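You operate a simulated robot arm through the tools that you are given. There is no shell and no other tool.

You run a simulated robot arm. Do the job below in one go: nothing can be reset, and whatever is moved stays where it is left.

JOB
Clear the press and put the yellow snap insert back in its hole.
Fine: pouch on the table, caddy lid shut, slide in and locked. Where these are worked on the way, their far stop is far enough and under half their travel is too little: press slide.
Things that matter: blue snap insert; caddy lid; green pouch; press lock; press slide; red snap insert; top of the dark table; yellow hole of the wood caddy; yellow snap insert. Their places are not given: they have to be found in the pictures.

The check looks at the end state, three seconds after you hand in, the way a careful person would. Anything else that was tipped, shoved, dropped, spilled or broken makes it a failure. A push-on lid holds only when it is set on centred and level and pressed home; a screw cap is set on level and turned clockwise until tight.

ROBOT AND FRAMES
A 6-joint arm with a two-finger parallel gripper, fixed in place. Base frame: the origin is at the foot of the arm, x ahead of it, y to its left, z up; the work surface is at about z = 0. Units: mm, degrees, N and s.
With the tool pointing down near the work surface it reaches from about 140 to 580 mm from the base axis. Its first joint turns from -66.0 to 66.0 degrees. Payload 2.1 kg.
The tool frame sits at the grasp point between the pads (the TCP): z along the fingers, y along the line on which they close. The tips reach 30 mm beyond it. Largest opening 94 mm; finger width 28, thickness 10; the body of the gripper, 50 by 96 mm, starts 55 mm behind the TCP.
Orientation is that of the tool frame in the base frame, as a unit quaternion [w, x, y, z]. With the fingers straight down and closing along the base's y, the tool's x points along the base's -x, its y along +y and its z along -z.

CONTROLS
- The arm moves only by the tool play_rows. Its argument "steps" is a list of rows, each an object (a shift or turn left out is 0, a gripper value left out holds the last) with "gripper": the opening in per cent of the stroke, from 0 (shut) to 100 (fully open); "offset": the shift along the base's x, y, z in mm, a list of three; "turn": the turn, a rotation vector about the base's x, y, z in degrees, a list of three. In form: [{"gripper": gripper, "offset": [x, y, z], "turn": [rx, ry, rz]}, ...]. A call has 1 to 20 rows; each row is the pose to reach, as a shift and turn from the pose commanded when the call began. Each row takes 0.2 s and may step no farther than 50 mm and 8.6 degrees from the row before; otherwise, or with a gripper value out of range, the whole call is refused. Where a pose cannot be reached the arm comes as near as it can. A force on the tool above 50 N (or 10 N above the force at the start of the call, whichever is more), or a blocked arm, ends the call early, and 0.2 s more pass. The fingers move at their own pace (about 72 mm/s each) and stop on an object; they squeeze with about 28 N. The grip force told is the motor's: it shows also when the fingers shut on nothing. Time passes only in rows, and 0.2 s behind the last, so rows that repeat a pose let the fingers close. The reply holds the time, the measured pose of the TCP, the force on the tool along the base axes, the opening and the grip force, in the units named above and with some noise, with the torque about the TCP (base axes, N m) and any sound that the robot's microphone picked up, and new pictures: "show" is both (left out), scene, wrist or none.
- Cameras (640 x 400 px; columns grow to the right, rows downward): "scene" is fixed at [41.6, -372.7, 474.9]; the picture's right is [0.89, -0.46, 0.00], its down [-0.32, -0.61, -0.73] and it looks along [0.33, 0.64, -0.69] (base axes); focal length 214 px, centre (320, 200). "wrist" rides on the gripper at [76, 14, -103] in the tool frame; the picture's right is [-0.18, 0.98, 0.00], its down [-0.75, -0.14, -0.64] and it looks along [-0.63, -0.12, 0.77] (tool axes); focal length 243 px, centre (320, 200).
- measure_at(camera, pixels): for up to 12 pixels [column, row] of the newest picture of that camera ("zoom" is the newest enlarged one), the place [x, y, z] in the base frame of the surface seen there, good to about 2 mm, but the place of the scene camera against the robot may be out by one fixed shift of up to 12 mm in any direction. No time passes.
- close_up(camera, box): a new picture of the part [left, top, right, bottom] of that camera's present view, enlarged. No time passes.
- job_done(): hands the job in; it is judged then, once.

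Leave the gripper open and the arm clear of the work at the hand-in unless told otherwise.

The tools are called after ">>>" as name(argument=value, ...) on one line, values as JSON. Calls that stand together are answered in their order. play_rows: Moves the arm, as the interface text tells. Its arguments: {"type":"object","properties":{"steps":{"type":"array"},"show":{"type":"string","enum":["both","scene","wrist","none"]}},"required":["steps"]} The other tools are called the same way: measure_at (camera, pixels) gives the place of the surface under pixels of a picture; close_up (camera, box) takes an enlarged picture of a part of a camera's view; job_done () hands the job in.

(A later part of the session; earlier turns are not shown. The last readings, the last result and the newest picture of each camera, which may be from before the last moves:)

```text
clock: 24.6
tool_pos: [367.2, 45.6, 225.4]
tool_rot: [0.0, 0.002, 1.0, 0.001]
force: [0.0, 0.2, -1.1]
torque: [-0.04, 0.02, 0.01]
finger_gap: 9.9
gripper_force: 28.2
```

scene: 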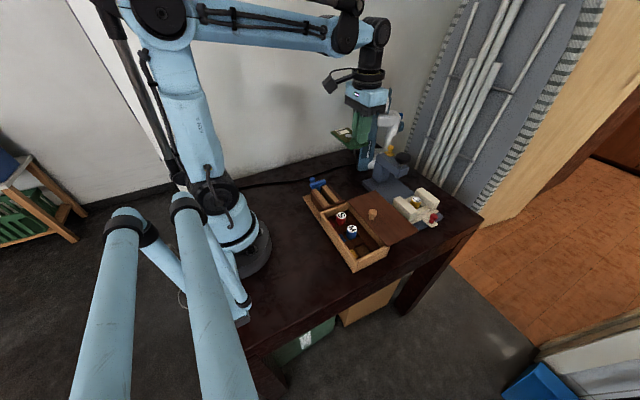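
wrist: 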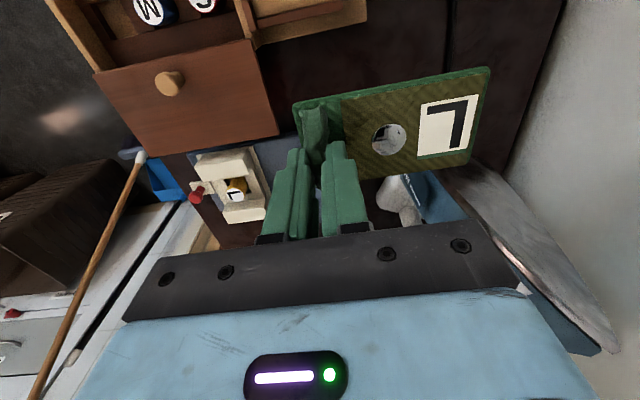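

The pouch is held well. The tall blue device shows at the right of the wrist picture, so I'll measure it before going down.

>>> measure_at(camera="wrist", pixels=[[560, 270], [520, 200], [580, 330], [435, 185], [460, 200], [400, 195], [600, 345], [500, 180], [440, 210], [405, 215], [430, 60], [455, 30]])

>>> close_up(camera="scene", box=[300, 60, 440, 240])

>>> measure_at(camera="scene", pixels=[[360, 160], [365, 168], [370, 130], [385, 120], [362, 110], [373, 168], [380, 160], [358, 130]])

```text
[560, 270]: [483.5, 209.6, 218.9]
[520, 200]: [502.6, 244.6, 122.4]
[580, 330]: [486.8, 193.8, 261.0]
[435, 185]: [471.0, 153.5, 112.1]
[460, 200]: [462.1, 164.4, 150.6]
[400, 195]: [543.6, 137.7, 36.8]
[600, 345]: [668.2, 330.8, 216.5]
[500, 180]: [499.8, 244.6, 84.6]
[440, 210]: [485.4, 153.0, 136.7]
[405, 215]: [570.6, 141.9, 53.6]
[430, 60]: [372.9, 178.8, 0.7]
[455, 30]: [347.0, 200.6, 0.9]
```

```text
2.22 times, centred on (370, 150) of scene
```

zoom: 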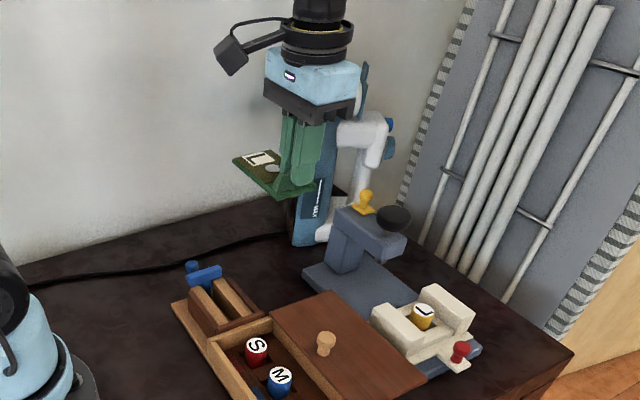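

```text
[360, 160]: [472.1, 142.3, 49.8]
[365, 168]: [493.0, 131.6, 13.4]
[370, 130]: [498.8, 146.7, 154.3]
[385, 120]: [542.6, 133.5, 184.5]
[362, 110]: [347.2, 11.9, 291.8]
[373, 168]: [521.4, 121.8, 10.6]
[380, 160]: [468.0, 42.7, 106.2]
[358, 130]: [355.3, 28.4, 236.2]
```

The device stays at x≥460, y≥130, well clear of the drop spot. I'll lower the pouch to just above the table, then go slowly.

>>> play_rows(steps=[{"offset": [0, 0, -40]}, {"offset": [0, 0, -80]}, {"offset": [0, 0, -115]}, {"offset": [0, 0, -145]}, {"offset": [0, 0, -165]}, {"offset": [0, 0, -165]}])

>>> close_up(camera="scene", box=[300, 130, 420, 240])

```text
clock: 26.0
tool_pos: [367.6, 45.9, 58.9]
tool_rot: [0.0, -0.001, 1.0, 0.0]
force: [0.7, 0.8, 0.2]
torque: [-0.03, -0.01, -0.03]
finger_gap: 10.0
gripper_force: 28.1
```

scene: 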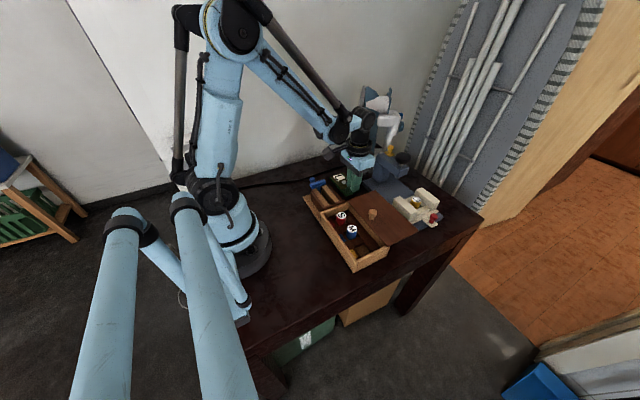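
wrist: 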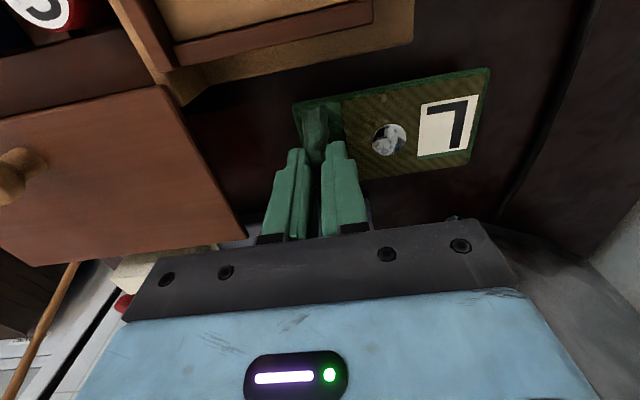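

```text
3.64 times, centred on (360, 185) of scene
```

zoom: 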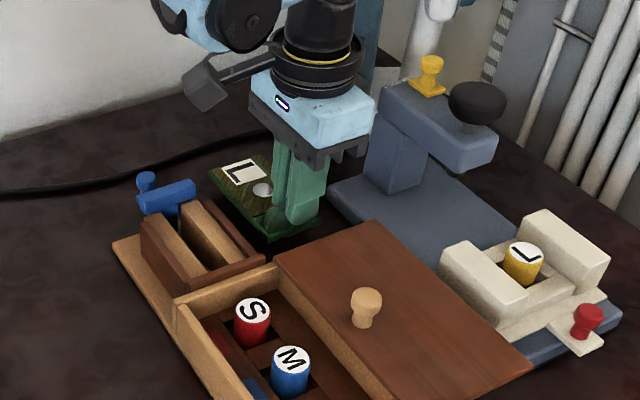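

>>> measure_at(camera="wrist", pixels=[[298, 108], [488, 72], [440, 100], [470, 160], [370, 110], [400, 45], [413, 20], [380, 60], [350, 90], [440, 70], [240, 235], [310, 70]])

```text
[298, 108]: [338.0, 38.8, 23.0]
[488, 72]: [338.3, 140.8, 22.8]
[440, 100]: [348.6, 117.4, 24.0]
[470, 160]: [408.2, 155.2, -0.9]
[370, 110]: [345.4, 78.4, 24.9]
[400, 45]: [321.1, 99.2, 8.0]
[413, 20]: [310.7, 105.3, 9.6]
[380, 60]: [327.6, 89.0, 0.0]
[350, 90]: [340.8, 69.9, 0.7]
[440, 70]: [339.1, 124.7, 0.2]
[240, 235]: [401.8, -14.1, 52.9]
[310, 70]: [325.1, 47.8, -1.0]
```

The pouch is level with its top at z≈24, x 338–395, 17 mm clear of the rack base. I'll lower it gently.

>>> play_rows(steps=[{"offset": [0, 0, -4]}, {"offset": [0, 0, -8]}, {"offset": [0, 0, -11]}, {"offset": [0, 0, -11]}], show="wrist")

```text
clock: 27.0
tool_pos: [367.5, 44.5, 47.8]
tool_rot: [0.0, 0.0, 1.0, 0.001]
force: [-0.5, -0.2, -0.8]
torque: [-0.03, 0.01, 0.01]
finger_gap: 9.8
gripper_force: 28.0
```

wrist: 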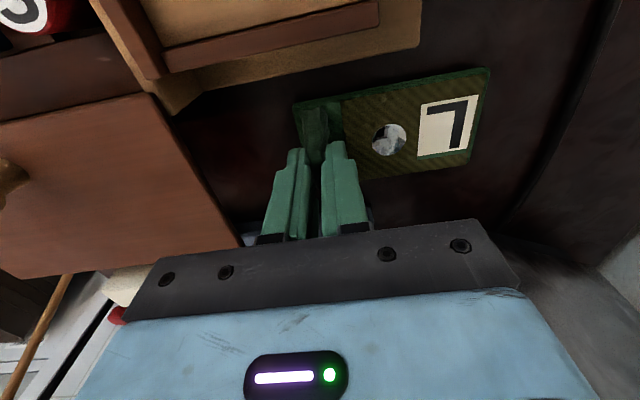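

>>> play_rows(steps=[{"offset": [0, 0, -1.5]}, {"offset": [0, 0, -3]}, {"offset": [0, 0, -4]}, {"offset": [0, 0, -4]}], show="wrist")

>>> measure_at(camera="wrist", pixels=[[440, 100], [370, 115], [475, 85], [470, 150], [420, 165], [340, 110]])

```text
clock: 28.0
tool_pos: [368.4, 45.1, 44.2]
tool_rot: [0.0, 0.0, 1.0, 0.0]
force: [0.0, 0.1, -0.5]
torque: [0.0, -0.05, -0.01]
finger_gap: 9.9
gripper_force: 27.5
```

wrist: 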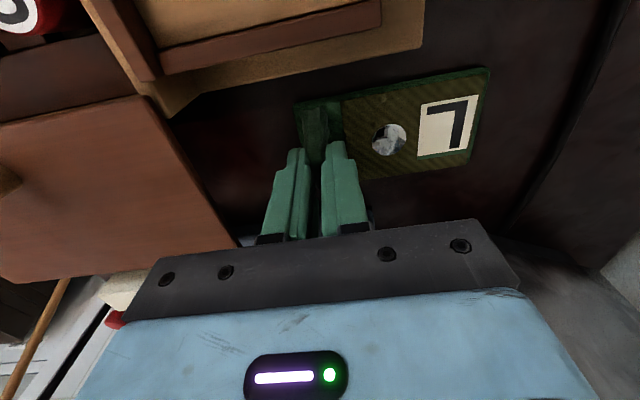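

```text
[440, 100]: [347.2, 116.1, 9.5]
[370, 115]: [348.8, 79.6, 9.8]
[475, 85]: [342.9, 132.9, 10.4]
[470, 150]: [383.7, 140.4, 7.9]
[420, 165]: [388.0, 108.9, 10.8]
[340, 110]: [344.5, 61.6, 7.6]
```

The pouch top is at z≈9.5 and there's no contact yet. I'll go down 1 mm at a time.

>>> play_rows(steps=[{"offset": [0, 0, -1]}, {"offset": [0, 0, -2]}, {"offset": [0, 0, -2]}], show="none")

```text
clock: 28.8
tool_pos: [368.5, 45.7, 43.0]
tool_rot: [0.0, 0.0, 1.0, 0.0]
force: [-0.9, -1.3, 23.8]
torque: [0.02, 0.12, 0.02]
finger_gap: 9.9
gripper_force: 28.0
```

It's on the table, with 24 N of contact. I'll ease up 1 mm, open part way and rise clear.

>>> play_rows(steps=[{"offset": [0, 0, 1]}, {"gripper": 35, "offset": [0, 0, 1]}, {"offset": [0, 0, 1]}, {"offset": [0, 0, 1]}, {"offset": [0, 0, 15]}, {"offset": [0, 0, 40]}, {"offset": [0, 0, 80]}, {"offset": [0, 0, 120]}, {"offset": [0, 0, 160]}, {"offset": [0, 0, 160]}])

>>> close_up(camera="scene", box=[300, 130, 450, 260])

```text
clock: 31.0
tool_pos: [367.9, 43.9, 203.1]
tool_rot: [0.0, 0.0, 1.0, 0.0]
force: [0.2, 0.0, 0.5]
torque: [0.01, 0.01, -0.01]
finger_gap: 32.9
gripper_force: 0.1
```

scene: 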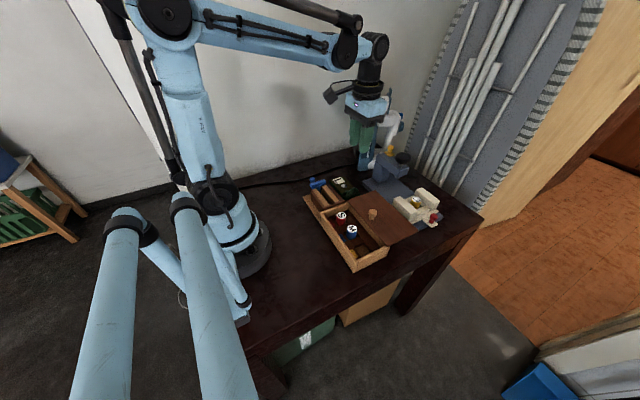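
wrist: 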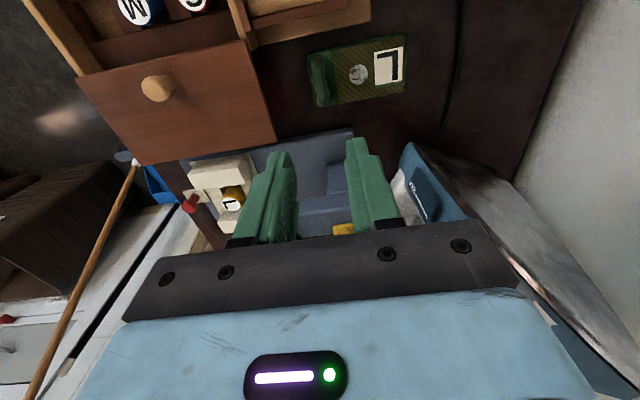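

```text
3.08 times, centred on (375, 195) of scene
```

zoom: 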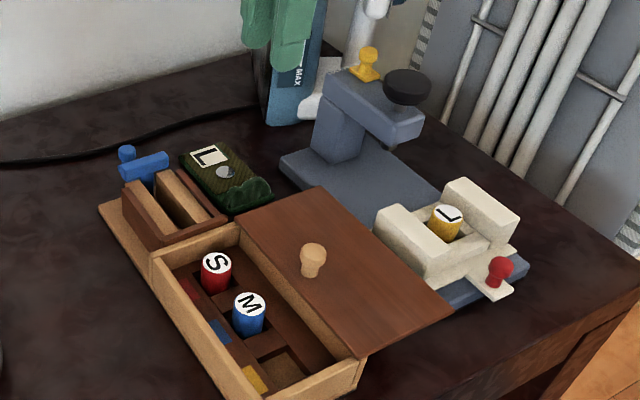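

The pouch is resting flat on the table. Next is the insert: I'll move back toward the slide and look at the nest from close by.

>>> play_rows(steps=[{"gripper": 100, "offset": [0, -45, 0]}, {"offset": [15, -90, 0]}, {"offset": [52, -139, -3]}, {"offset": [52, -139, -3]}])

>>> close_up(camera="wrist", box=[230, 80, 430, 230])

```text
refused: row 3 steps farther than a row can; nothing moved
```

```text
2.67 times, centred on (330, 155) of wrist
```

zoom: 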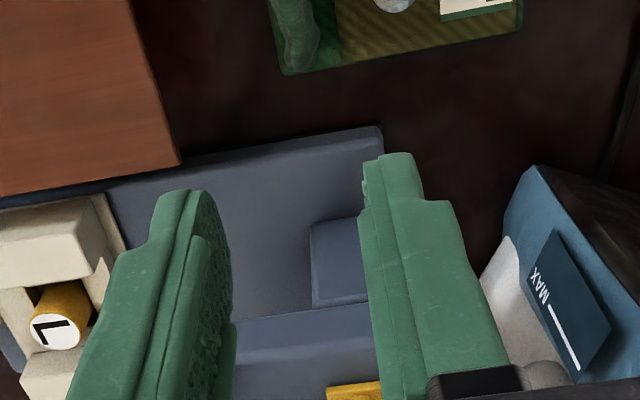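

The step was refused because one row was too long. I'll repeat the move in smaller steps.

>>> play_rows(steps=[{"gripper": 100, "offset": [0, -40, 0]}, {"offset": [10, -80, 0]}, {"offset": [30, -115, 0]}, {"offset": [52, -139, -3]}, {"offset": [52, -139, -3]}])

>>> close_up(camera="wrist", box=[230, 80, 430, 230])

```text
clock: 32.2
tool_pos: [420.5, -94.2, 199.0]
tool_rot: [0.0, 0.0, 1.0, 0.0]
force: [-0.4, 0.0, -0.1]
torque: [0.02, -0.01, 0.02]
finger_gap: 93.9
gripper_force: 0.1
```

scene: 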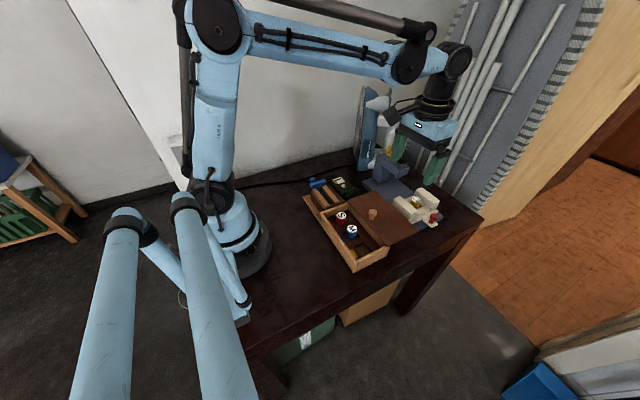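
wrist: 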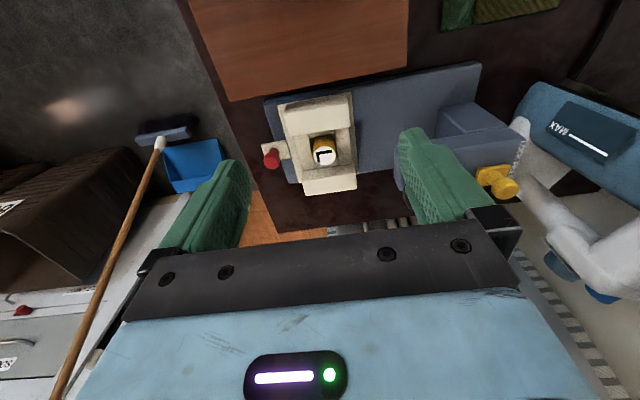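

```text
2.67 times, centred on (330, 155) of wrist
```

zoom: 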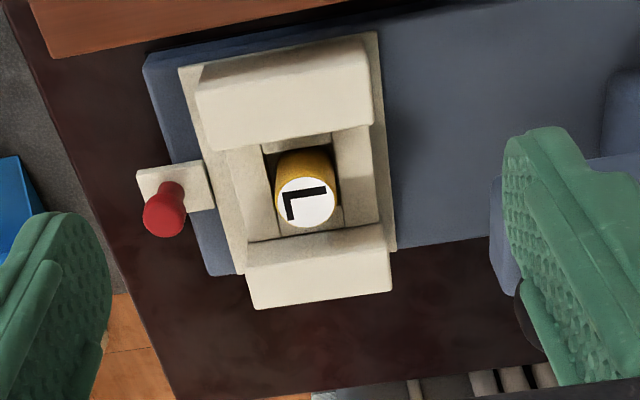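

>>> close_up(camera="wrist", box=[265, 85, 385, 200])

>>> measure_at(camera="wrist", pixels=[[325, 156], [315, 156], [335, 156], [325, 148], [325, 163], [325, 140], [310, 150], [343, 145], [315, 140], [305, 145], [350, 140], [345, 165]])

>>> measure_at(camera="wrist", pixels=[[320, 115], [290, 115], [345, 105], [325, 185], [295, 180], [350, 175], [325, 126], [325, 170], [300, 165], [355, 150], [318, 145], [335, 142]])

```text
3.48 times, centred on (325, 142) of wrist
```

zoom: 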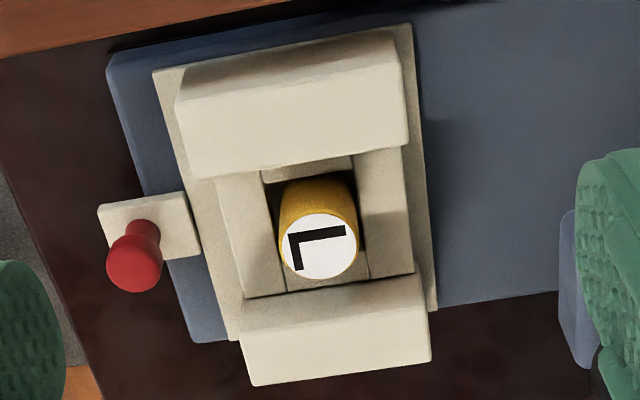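

```text
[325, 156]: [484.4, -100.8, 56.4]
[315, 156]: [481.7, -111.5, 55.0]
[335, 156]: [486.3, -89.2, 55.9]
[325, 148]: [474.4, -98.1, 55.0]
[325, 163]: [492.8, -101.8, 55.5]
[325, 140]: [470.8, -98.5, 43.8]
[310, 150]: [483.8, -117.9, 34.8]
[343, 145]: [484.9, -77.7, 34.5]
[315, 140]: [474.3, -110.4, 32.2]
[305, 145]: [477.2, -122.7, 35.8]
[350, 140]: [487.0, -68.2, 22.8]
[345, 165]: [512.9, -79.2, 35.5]
```

```text
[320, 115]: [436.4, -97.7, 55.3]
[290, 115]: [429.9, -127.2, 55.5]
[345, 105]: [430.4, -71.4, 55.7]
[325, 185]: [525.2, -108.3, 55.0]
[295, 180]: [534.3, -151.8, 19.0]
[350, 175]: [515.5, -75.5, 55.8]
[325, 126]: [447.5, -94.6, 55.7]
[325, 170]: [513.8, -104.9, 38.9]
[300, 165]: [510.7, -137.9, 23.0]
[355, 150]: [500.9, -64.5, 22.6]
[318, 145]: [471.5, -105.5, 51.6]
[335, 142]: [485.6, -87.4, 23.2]
```

The insert's top disc is at about (483.3,−101), z≈55.5, about 24.5 mm across. The nest beams are at z≈35, so closing along y leaves the fingers room. I'll move over it with a 50 mm opening and go down part way to check alignment.

>>> play_rows(steps=[{"gripper": 53, "offset": [32, -3.5, 0]}, {"offset": [63.7, -6.9, 0]}, {"offset": [63.7, -6.9, -40]}, {"offset": [63.7, -6.9, -80]}, {"offset": [63.7, -6.9, -95]}, {"offset": [63.7, -6.9, -95]}])

>>> close_up(camera="wrist", box=[220, 60, 420, 240])

```text
clock: 33.6
tool_pos: [483.1, -100.2, 103.7]
tool_rot: [-0.001, 0.0, 1.0, 0.0]
force: [0.5, 0.3, 0.6]
torque: [-0.02, 0.01, 0.06]
finger_gap: 49.7
gripper_force: 0.0
```

scene: 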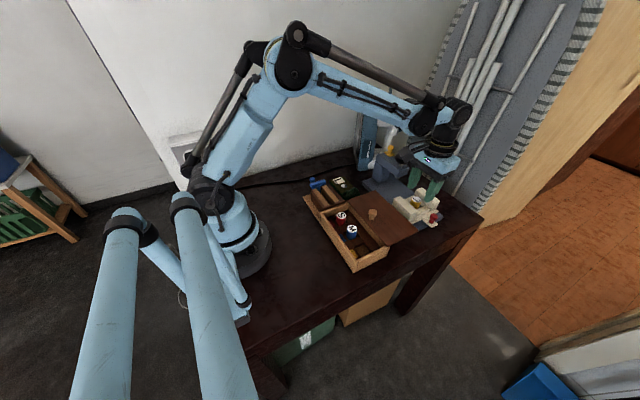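
wrist: 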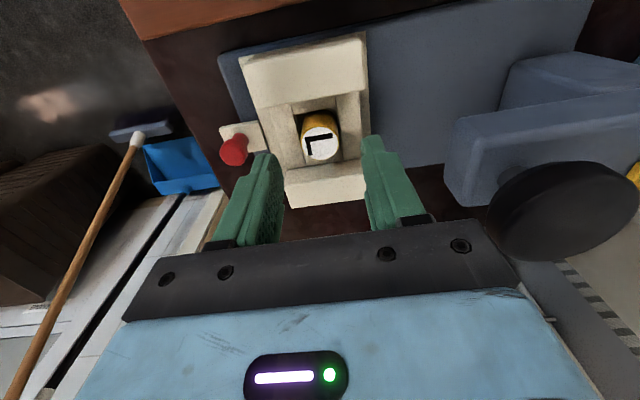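

```text
2.22 times, centred on (320, 150) of wrist
```

zoom: 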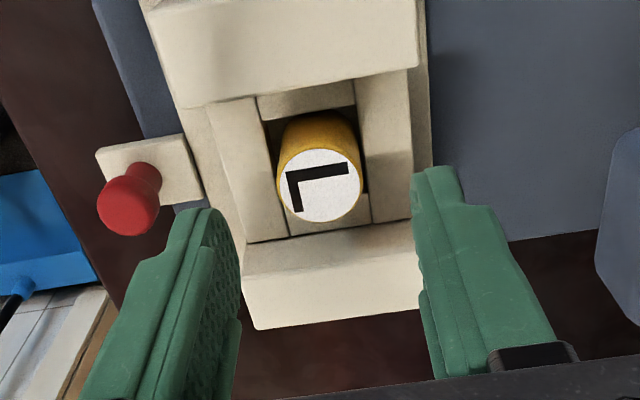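

>>> measure_at(camera="wrist", pixels=[[320, 143], [303, 143], [336, 143], [320, 130], [320, 157], [308, 133], [332, 152], [288, 130], [350, 125], [286, 145], [352, 145], [320, 165]])

```text
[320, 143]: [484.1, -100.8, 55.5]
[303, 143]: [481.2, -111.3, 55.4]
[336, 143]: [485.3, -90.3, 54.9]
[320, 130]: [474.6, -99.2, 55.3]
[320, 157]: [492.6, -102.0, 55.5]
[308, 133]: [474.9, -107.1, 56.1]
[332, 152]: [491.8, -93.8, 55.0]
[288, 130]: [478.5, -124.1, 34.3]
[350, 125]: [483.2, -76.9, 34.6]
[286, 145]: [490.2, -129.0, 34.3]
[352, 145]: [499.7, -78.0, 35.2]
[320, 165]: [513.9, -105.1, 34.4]
```

The insert centre is at (484,−100.8) and the fingers straddle it evenly. I'll go down to fingertips at z≈39, above the beams at 34.5, and close.

>>> play_rows(steps=[{"offset": [0.6, 0, -15]}, {"offset": [0.6, 0, -27]}, {"offset": [0.6, 0, -35]}, {"offset": [0.6, 0, -35]}, {"gripper": 0, "offset": [0.6, 0, -35]}, {"offset": [0.6, 0, -35]}, {"offset": [0.6, 0, -35]}, {"offset": [0.6, 0, -35]}])

>>> close_up(camera="wrist", box=[220, 60, 420, 240])

```text
clock: 35.4
tool_pos: [484.0, -101.7, 69.5]
tool_rot: [0.0, 0.0, 1.0, 0.0]
force: [-0.2, -0.2, 0.1]
torque: [-0.03, 0.03, 0.02]
finger_gap: 25.3
gripper_force: 28.3
```

scene: 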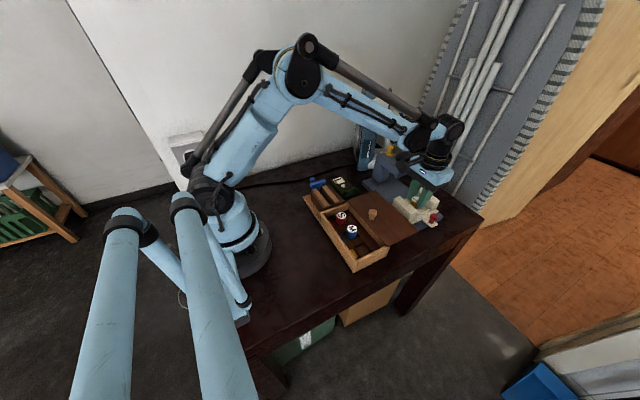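
wrist: 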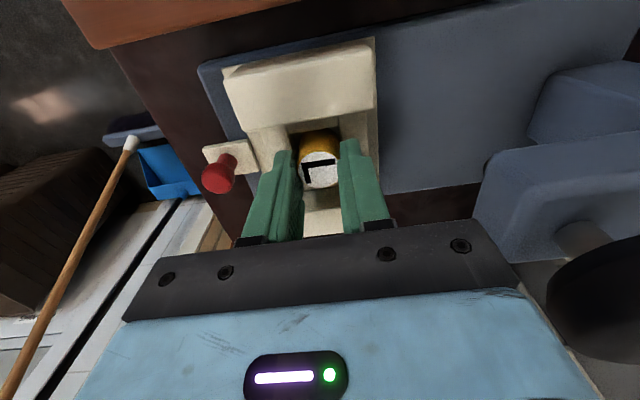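

```text
2.22 times, centred on (320, 150) of wrist
```

zoom: 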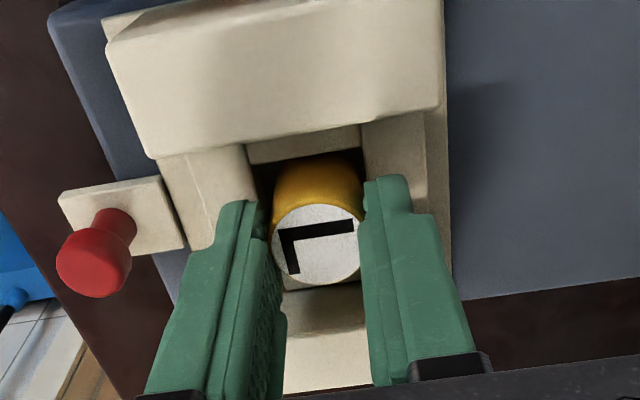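

Gripped at 25.3 mm. I'll lift slowly and check.

>>> play_rows(steps=[{"offset": [0, 0, 2]}, {"offset": [0, 0, 5]}, {"offset": [0, 0, 10]}, {"offset": [0, 0, 20]}, {"offset": [0, 0, 20]}])

>>> close_up(camera="scene", box=[370, 140, 460, 230])

```text
clock: 36.6
tool_pos: [483.3, -101.8, 90.0]
tool_rot: [0.0, 0.0, 1.0, 0.0]
force: [0.2, -0.3, -0.4]
torque: [0.0, -0.01, 0.07]
finger_gap: 25.8
gripper_force: 28.2
```

scene: 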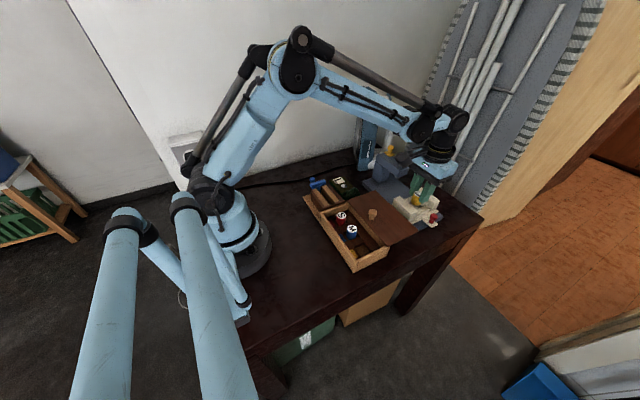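
wrist: 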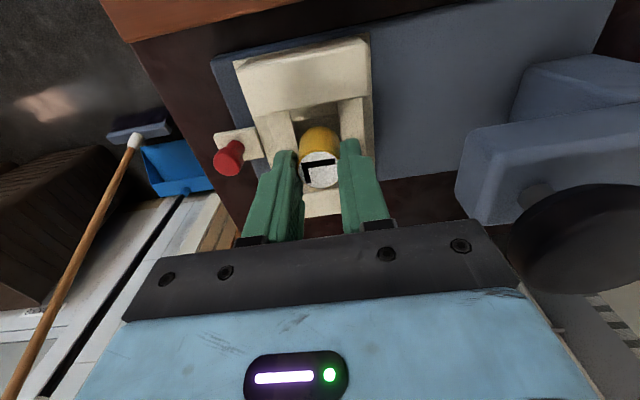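

```text
4.44 times, centred on (415, 185) of scene
```

zoom: 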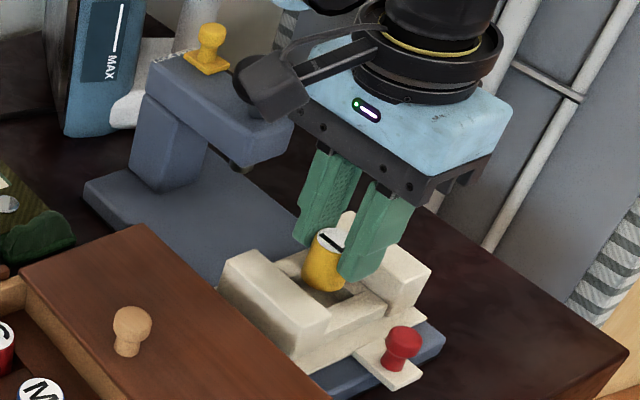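

The insert is out of the nest and held upright. I'll lift it to a safe height, turn −90° so its letter lines up with the others and the fingers close along x, and move to where I can see the yellow hole.

>>> play_rows(steps=[{"offset": [0, 0, 40]}, {"offset": [0, 0, 80]}, {"offset": [0, 0, 110]}, {"offset": [-17, 3, 110], "turn": [0, 0, -7.5]}, {"offset": [-34, 6, 110], "turn": [0, 0, -15]}, {"offset": [-51, 9, 110], "turn": [0, 0, -22.5]}, {"offset": [-68, 12, 110], "turn": [0, 0, -30]}, {"offset": [-85, 16, 110], "turn": [0, 0, -37.5]}, {"offset": [-102, 20, 110], "turn": [0, 0, -45]}, {"offset": [-119, 24, 110], "turn": [0, 0, -52.5]}, {"offset": [-136, 28, 110], "turn": [0, 0, -60]}, {"offset": [-153, 32, 110], "turn": [0, 0, -67.5]}, {"offset": [-170, 36, 110], "turn": [0, 0, -75]}, {"offset": [-187, 40, 110], "turn": [0, 0, -82.5]}, {"offset": [-203, 40, 110], "turn": [0, 0, -90]}, {"offset": [-203, 40, 110], "turn": [0, 0, -90]}])

>>> close_up(camera="wrist", box=[200, 40, 440, 240])

```text
clock: 40.0
tool_pos: [280.3, -60.1, 200.1]
tool_rot: [0.0, 0.709, 0.706, 0.0]
force: [-0.1, 0.5, -0.9]
torque: [-0.01, 0.01, -0.03]
finger_gap: 25.6
gripper_force: 28.3
```

scene: 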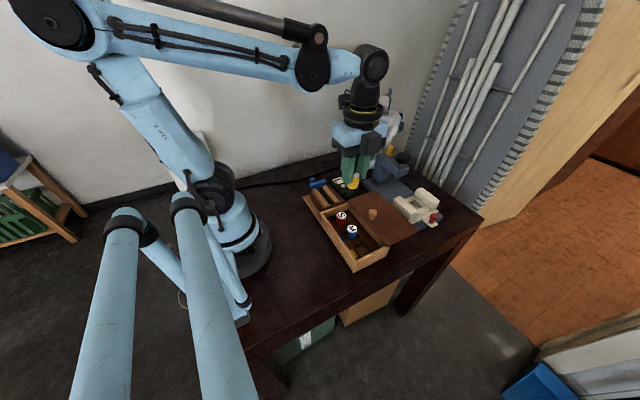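
wrist: 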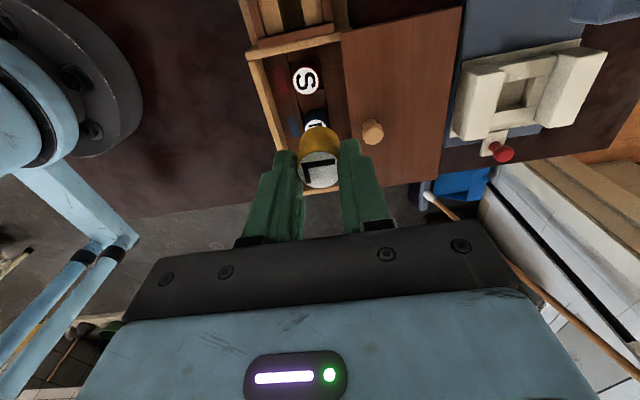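

```text
2.00 times, centred on (320, 140) of wrist
```

zoom: 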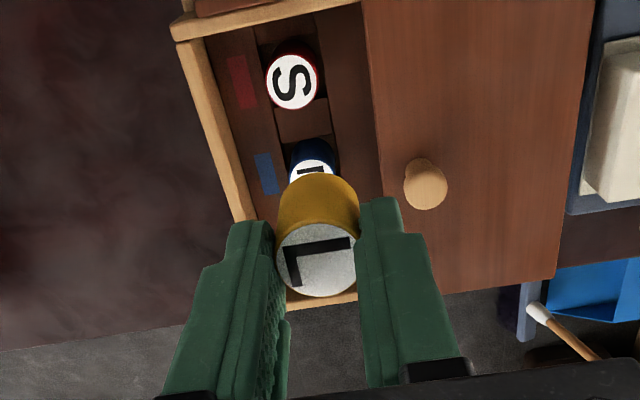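

The held insert hides the hole from here. From further −y, the hole will show above the insert in the picture, so I'll move there.

>>> play_rows(steps=[{"offset": [-3, -35, 0]}, {"offset": [-6, -70, 0]}, {"offset": [-10, -110, 0]}, {"offset": [-10, -110, 0]}], show="wrist")

>>> close_up(camera="wrist", box=[220, 20, 400, 160])

```text
clock: 41.0
tool_pos: [271.0, -171.9, 201.6]
tool_rot: [-0.001, 0.707, 0.707, 0.0]
force: [0.3, -0.4, -0.1]
torque: [-0.02, -0.01, -0.02]
finger_gap: 25.5
gripper_force: 27.6
```

wrist: 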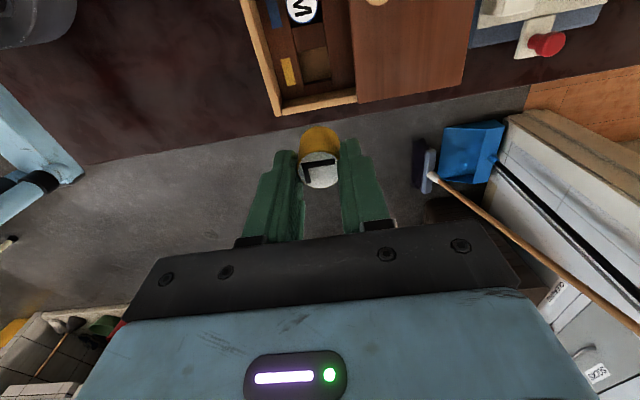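

```text
2.86 times, centred on (310, 90) of wrist
```

zoom: 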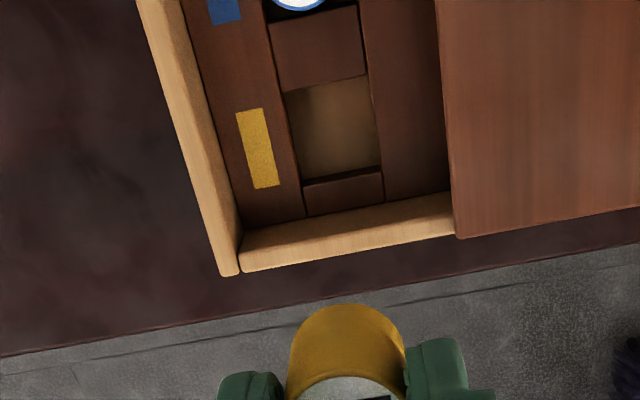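

>>> measure_at(camera="zoom", pixels=[[318, 55], [323, 80], [328, 90], [335, 130], [340, 165], [342, 182], [344, 195], [346, 206], [348, 225], [285, 140], [296, 140], [400, 130]])

>>> measure_at(camera="zoom", pixels=[[290, 115], [295, 140], [300, 165], [368, 90], [373, 120], [378, 150], [380, 120], [365, 120], [260, 150], [232, 260], [440, 215], [300, 25]])

```text
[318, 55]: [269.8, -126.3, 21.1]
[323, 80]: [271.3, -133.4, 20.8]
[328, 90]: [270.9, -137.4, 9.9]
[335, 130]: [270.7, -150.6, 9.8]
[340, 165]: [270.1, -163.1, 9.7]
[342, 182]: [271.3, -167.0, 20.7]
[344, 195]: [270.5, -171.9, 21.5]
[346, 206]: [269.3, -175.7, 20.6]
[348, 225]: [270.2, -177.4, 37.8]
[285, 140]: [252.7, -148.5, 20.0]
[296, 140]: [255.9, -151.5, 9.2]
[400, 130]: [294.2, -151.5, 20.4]
```

```text
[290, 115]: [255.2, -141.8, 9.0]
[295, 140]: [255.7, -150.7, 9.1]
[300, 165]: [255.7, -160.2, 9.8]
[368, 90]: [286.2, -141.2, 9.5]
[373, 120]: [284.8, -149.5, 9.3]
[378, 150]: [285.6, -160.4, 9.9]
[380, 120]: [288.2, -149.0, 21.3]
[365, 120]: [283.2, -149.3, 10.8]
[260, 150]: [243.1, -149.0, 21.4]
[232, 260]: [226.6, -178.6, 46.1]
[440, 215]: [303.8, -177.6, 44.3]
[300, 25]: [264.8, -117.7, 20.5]
```

The hole runs x 254.5–286.5, y −134.5 to −166, so its centre is about (270.5,−150.3). The floor is at z≈9.8 and the divider top at z≈20.8. I'll measure where the insert sits in the fingers.

>>> measure_at(camera="wrist", pixels=[[318, 170], [306, 170], [330, 170], [319, 158], [320, 182], [320, 140], [312, 145], [332, 143]])

>>> close_up(camera="wrist", box=[260, 110, 380, 220])

```text
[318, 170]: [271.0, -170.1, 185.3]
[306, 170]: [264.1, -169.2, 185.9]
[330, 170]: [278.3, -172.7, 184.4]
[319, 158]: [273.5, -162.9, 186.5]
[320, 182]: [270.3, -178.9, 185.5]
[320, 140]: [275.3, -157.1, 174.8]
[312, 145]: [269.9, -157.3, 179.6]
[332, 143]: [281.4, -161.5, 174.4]
```

```text
3.64 times, centred on (320, 165) of wrist
```

zoom: 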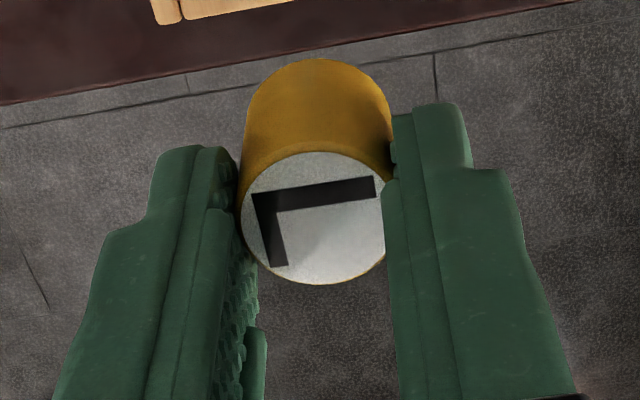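

The insert is centred on the TCP and upright. Its bottom is about 46 mm below the TCP, so it should seat at TCP z≈56. I'll move over the hole and go down to just above the caddy rim.

>>> play_rows(steps=[{"offset": [-0.3, 20.5, 0]}, {"offset": [-0.3, 20.5, -40]}, {"offset": [-0.3, 20.5, -80]}, {"offset": [-0.3, 20.5, -100]}, {"offset": [-0.3, 20.5, -100]}])

>>> close_up(camera="wrist", box=[220, 20, 420, 220])

>>> close_up(camera="scene", box=[300, 170, 420, 285])

```text
clock: 42.2
tool_pos: [271.1, -150.5, 99.8]
tool_rot: [0.0, 0.707, 0.707, 0.0]
force: [0.0, 0.2, -1.1]
torque: [0.0, 0.02, 0.02]
finger_gap: 25.5
gripper_force: 27.9
```

scene: 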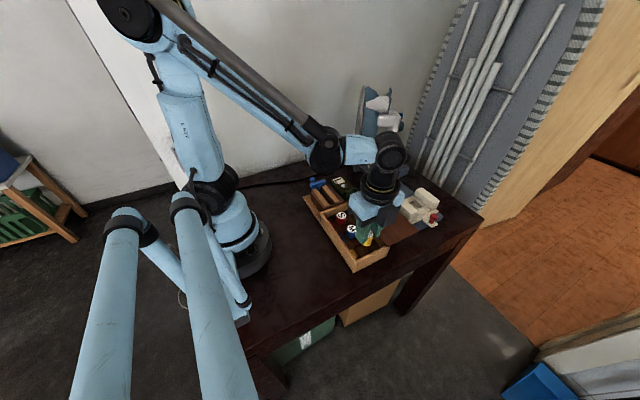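
wrist: 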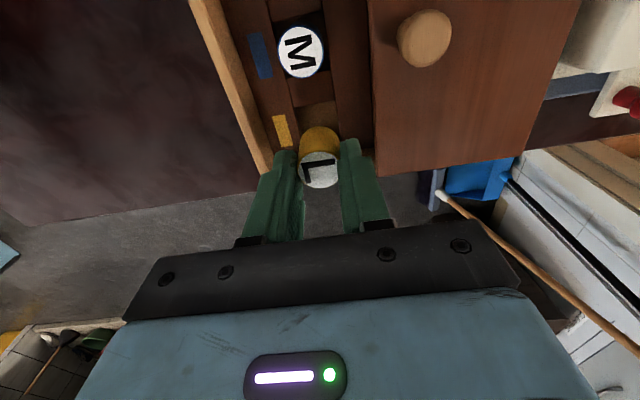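

```text
2.00 times, centred on (320, 120) of wrist
```

zoom: 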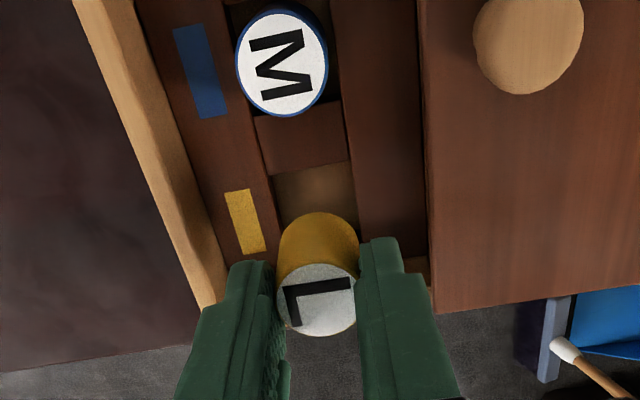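

```text
3.48 times, centred on (360, 228) of scene
```

zoom: 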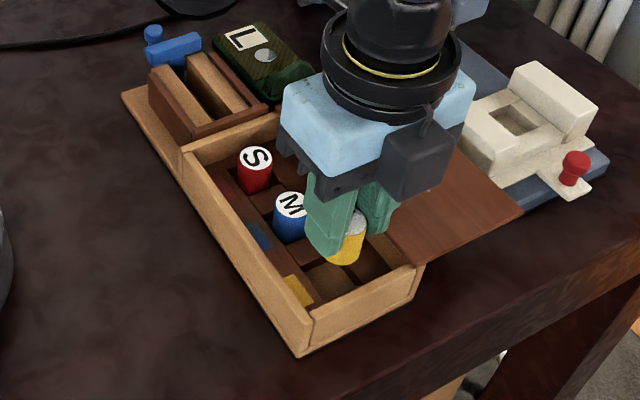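

>>> measure_at(camera="wrist", pixels=[[301, 52], [282, 52], [320, 52], [301, 35], [301, 72], [318, 170]])

>>> play_rows(steps=[{"offset": [0, 0, -12]}, {"offset": [0, 0, -22]}, {"offset": [0, 0, -27]}, {"offset": [0, 0, -27]}])

>>> close_up(camera="wrist", box=[220, 20, 420, 220])

>>> close_up(camera="scene", box=[310, 190, 410, 280])

```text
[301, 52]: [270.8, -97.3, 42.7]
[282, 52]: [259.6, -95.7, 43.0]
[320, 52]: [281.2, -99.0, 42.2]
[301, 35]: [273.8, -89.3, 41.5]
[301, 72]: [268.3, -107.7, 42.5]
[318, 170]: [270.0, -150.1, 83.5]
```

```text
clock: 43.2
tool_pos: [270.3, -151.5, 73.0]
tool_rot: [0.0, 0.706, 0.708, 0.0]
force: [0.4, 0.6, -0.9]
torque: [-0.02, 0.02, 0.0]
finger_gap: 25.6
gripper_force: 27.9
```

scene: 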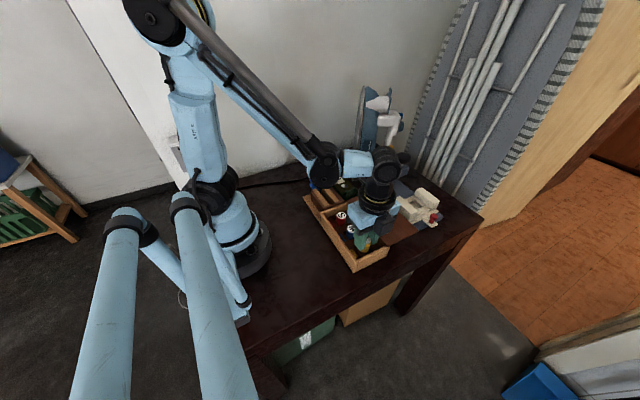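
wrist: 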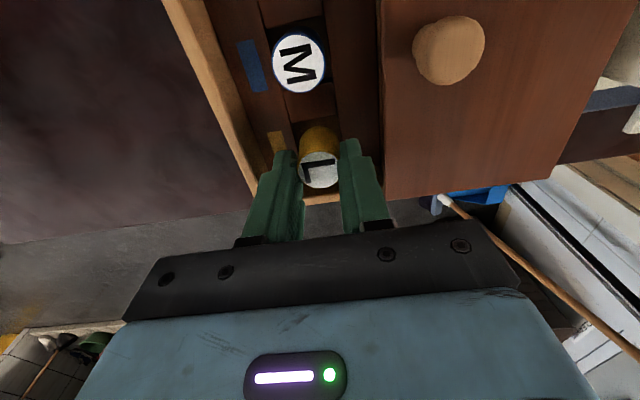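

```text
2.00 times, centred on (320, 120) of wrist
```

zoom: 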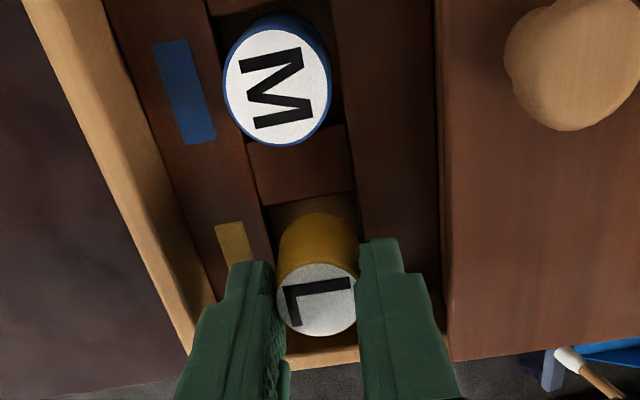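

```text
4.44 times, centred on (360, 235) of scene
```

zoom: 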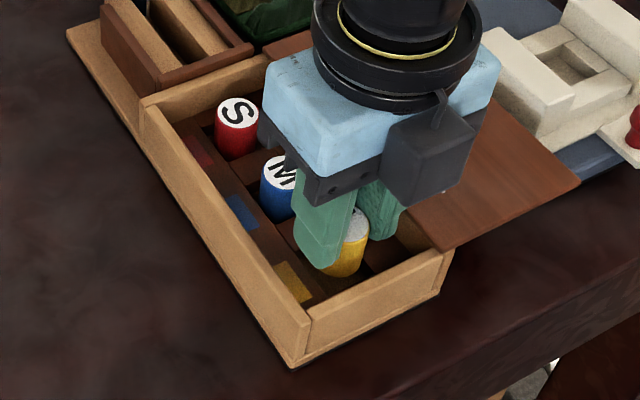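

M and the other openings line up with my hole centre. I'll lower the insert into the hole in small steps.

>>> play_rows(steps=[{"offset": [0, 0, -3]}, {"offset": [0, 0, -6]}, {"offset": [0, 0, -9]}, {"offset": [0, 0, -11]}, {"offset": [0, 0, -11]}], show="wrist")

```text
clock: 44.4
tool_pos: [271.3, -151.0, 63.3]
tool_rot: [0.0, 0.707, 0.707, 0.0]
force: [0.2, -0.5, -0.3]
torque: [0.02, -0.01, -0.04]
finger_gap: 25.6
gripper_force: 28.2
```

wrist: 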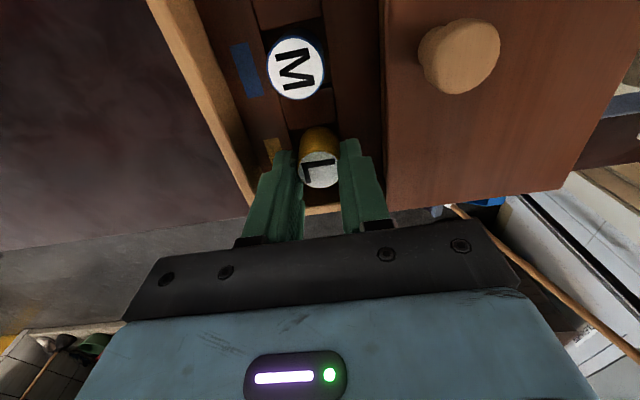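

It's entering freely. I'll lower the rest and watch for the floor.

>>> play_rows(steps=[{"offset": [0, 0, -2]}, {"offset": [0, 0, -4]}, {"offset": [0, 0, -4]}], show="none")

```text
clock: 45.2
tool_pos: [272.2, -150.6, 58.7]
tool_rot: [0.0, 0.707, 0.707, 0.0]
force: [0.3, -0.7, -0.7]
torque: [0.01, 0.01, -0.02]
finger_gap: 25.5
gripper_force: 27.7
```

>>> play_rows(steps=[{"offset": [0, 0, -1]}, {"offset": [0, 0, -2]}, {"offset": [0, 0, -2]}], show="wrist")

>>> measure_at(camera="wrist", pixels=[[318, 168], [310, 172], [328, 172], [297, 60], [319, 178]])

```text
clock: 46.0
tool_pos: [270.7, -150.3, 55.4]
tool_rot: [0.0, 0.708, 0.707, 0.0]
force: [0.3, -1.5, 8.1]
torque: [-0.05, -0.03, 0.01]
finger_gap: 25.5
gripper_force: 28.3
```

wrist: 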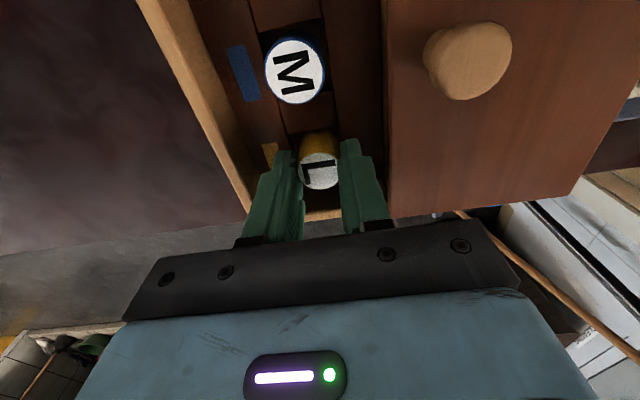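

```text
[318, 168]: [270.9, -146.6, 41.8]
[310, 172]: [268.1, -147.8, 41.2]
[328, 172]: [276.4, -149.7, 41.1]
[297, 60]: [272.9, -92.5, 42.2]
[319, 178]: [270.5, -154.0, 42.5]
```

Contact at 8 N, and the insert top is at z≈42, level with M, so it's seated. I'll open just enough to clear it and rise.

>>> play_rows(steps=[{"gripper": 36, "offset": [0, 0, 0.5]}, {"offset": [0, 0, 0.5]}, {"offset": [0, 0, 0.5]}, {"offset": [0, 0, 10]}, {"offset": [0, 0, 30]}, {"offset": [0, 0, 60]}, {"offset": [0, 0, 100]}, {"offset": [0, 0, 140]}, {"offset": [0, 0, 140]}])

>>> close_up(camera="wrist", box=[220, 0, 460, 180])

>>> close_up(camera="scene", box=[300, 170, 420, 280])

```text
clock: 48.0
tool_pos: [271.5, -149.9, 196.9]
tool_rot: [0.001, 0.707, 0.707, 0.0]
force: [0.0, -0.6, -0.4]
torque: [-0.02, -0.02, -0.01]
finger_gap: 33.7
gripper_force: 0.1
```

scene: 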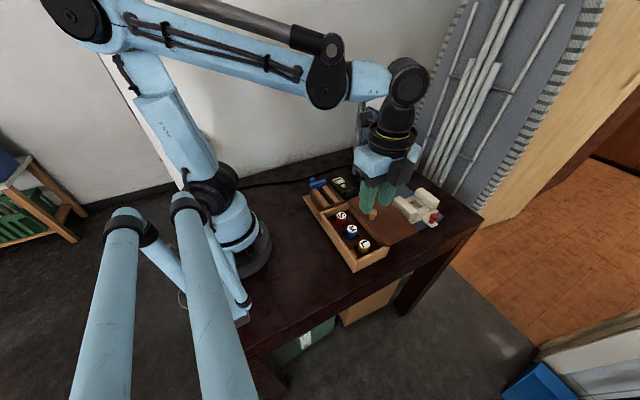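
wrist: 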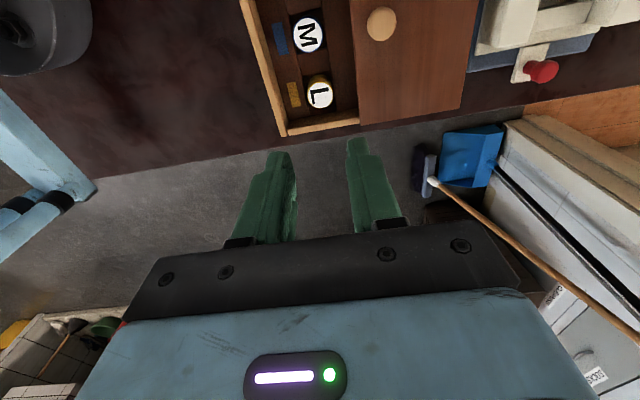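

```text
2.22 times, centred on (340, 90) of wrist
```

zoom: 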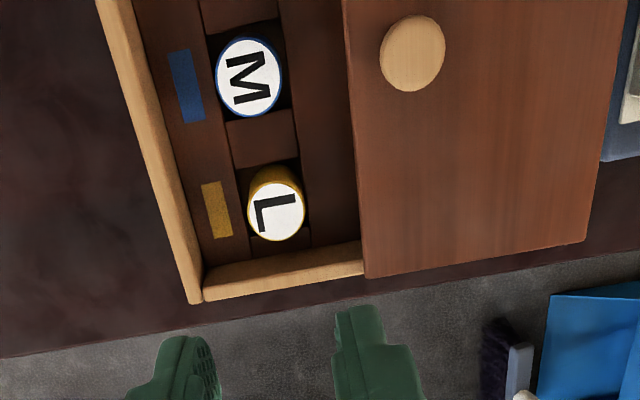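

```text
3.64 times, centred on (360, 225) of scene
```

zoom: 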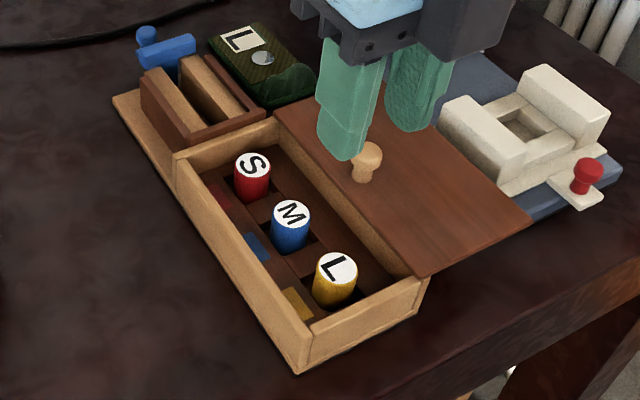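

The yellow L insert stands in its hole, in line with S and M. Next is the lid: I'll measure its knob at (382,24) in the wrist picture, and the rim.

>>> measure_at(camera="wrist", pixels=[[382, 23], [370, 23], [394, 23], [382, 10], [383, 36], [362, 120], [460, 108], [350, 40], [354, 80], [357, 118], [345, 118], [285, 133]])

>>> close_up(camera="wrist", box=[330, 0, 430, 80])

```text
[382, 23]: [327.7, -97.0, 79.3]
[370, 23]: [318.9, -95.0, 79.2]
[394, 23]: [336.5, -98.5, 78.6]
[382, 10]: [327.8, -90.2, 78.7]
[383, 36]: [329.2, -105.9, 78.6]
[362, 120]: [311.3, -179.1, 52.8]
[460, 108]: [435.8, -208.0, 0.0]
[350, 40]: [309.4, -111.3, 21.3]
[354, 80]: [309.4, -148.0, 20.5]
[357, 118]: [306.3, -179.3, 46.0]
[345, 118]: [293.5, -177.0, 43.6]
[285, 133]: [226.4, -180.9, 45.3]
```

```text
5.00 times, centred on (380, 40) of wrist
```

zoom: 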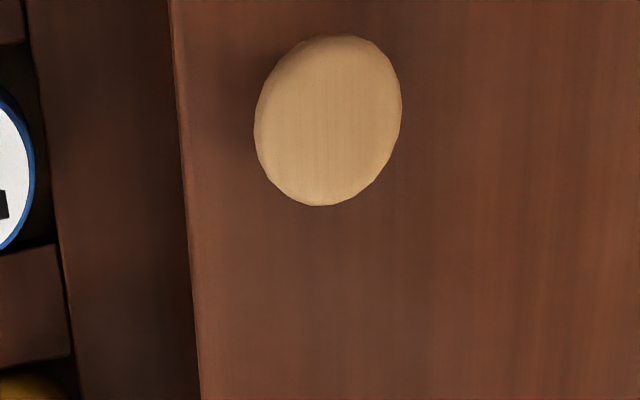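

The lid knob is centred at (327.6,−97.5), about 21 mm across, with its top at z≈79; the lid top is at z≈53. I'll move over it, go down to fingertips at z≈57 and grip it.

>>> play_rows(steps=[{"gripper": 50, "offset": [28.5, 26.4, 0]}, {"offset": [57.1, 52.8, 0]}, {"offset": [57.1, 52.8, -40]}, {"offset": [57.1, 52.8, -75]}, {"offset": [57.1, 52.8, -95]}, {"offset": [57.1, 52.8, -108]}, {"offset": [57.1, 52.8, -108]}], show="wrist")

```text
clock: 49.6
tool_pos: [327.5, -98.5, 87.4]
tool_rot: [0.001, 0.707, 0.707, 0.0]
force: [-1.1, -0.1, -0.7]
torque: [-0.01, 0.02, -0.01]
finger_gap: 46.9
gripper_force: 0.0
```

wrist: 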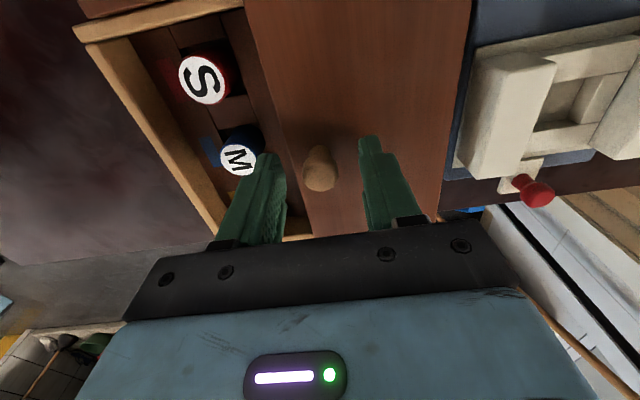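

The knob is between the fingers and clear of M. I'll close on it.

>>> play_rows(steps=[{"gripper": 0}, {}, {}, {}], show="wrist")

```text
clock: 50.6
tool_pos: [327.6, -97.1, 87.0]
tool_rot: [-0.001, 0.707, 0.707, 0.0]
force: [0.5, 0.0, -0.4]
torque: [-0.03, -0.03, -0.01]
finger_gap: 19.8
gripper_force: 28.0
```

wrist: 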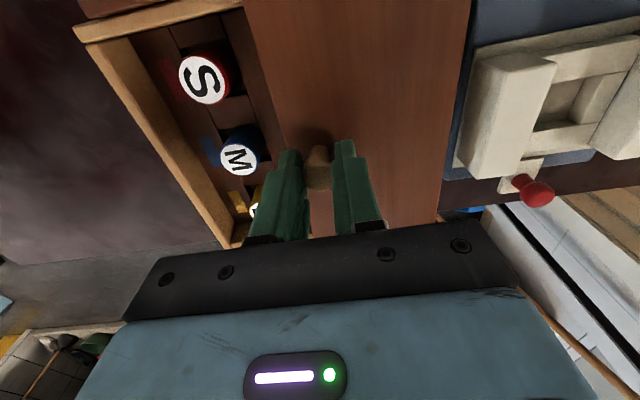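

Gripped at 19.8 mm. The lid edge suggests the caddy is turned by about −2°, so I'll slide toward −x with a small +y drift and watch the forces.

>>> play_rows(steps=[{"offset": [-3, 0.1, 0]}, {"offset": [-6, 0.2, 0]}, {"offset": [-10, 0.35, 0]}, {"offset": [-10, 0.35, 0]}], show="wrist")

```text
clock: 51.6
tool_pos: [318.5, -96.4, 88.1]
tool_rot: [0.001, 0.707, 0.707, 0.0]
force: [1.0, -4.3, 0.1]
torque: [-0.18, 0.04, 0.04]
finger_gap: 19.7
gripper_force: 28.4
```

wrist: 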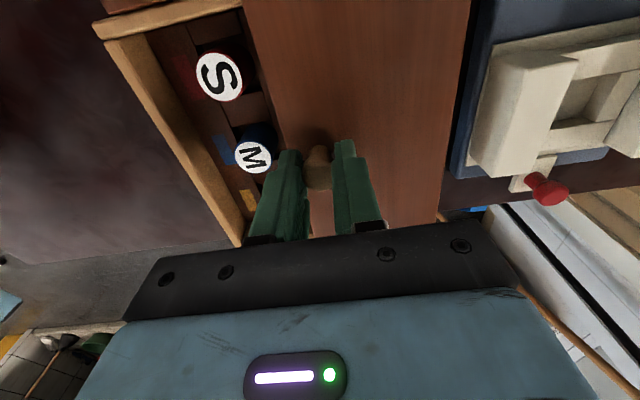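

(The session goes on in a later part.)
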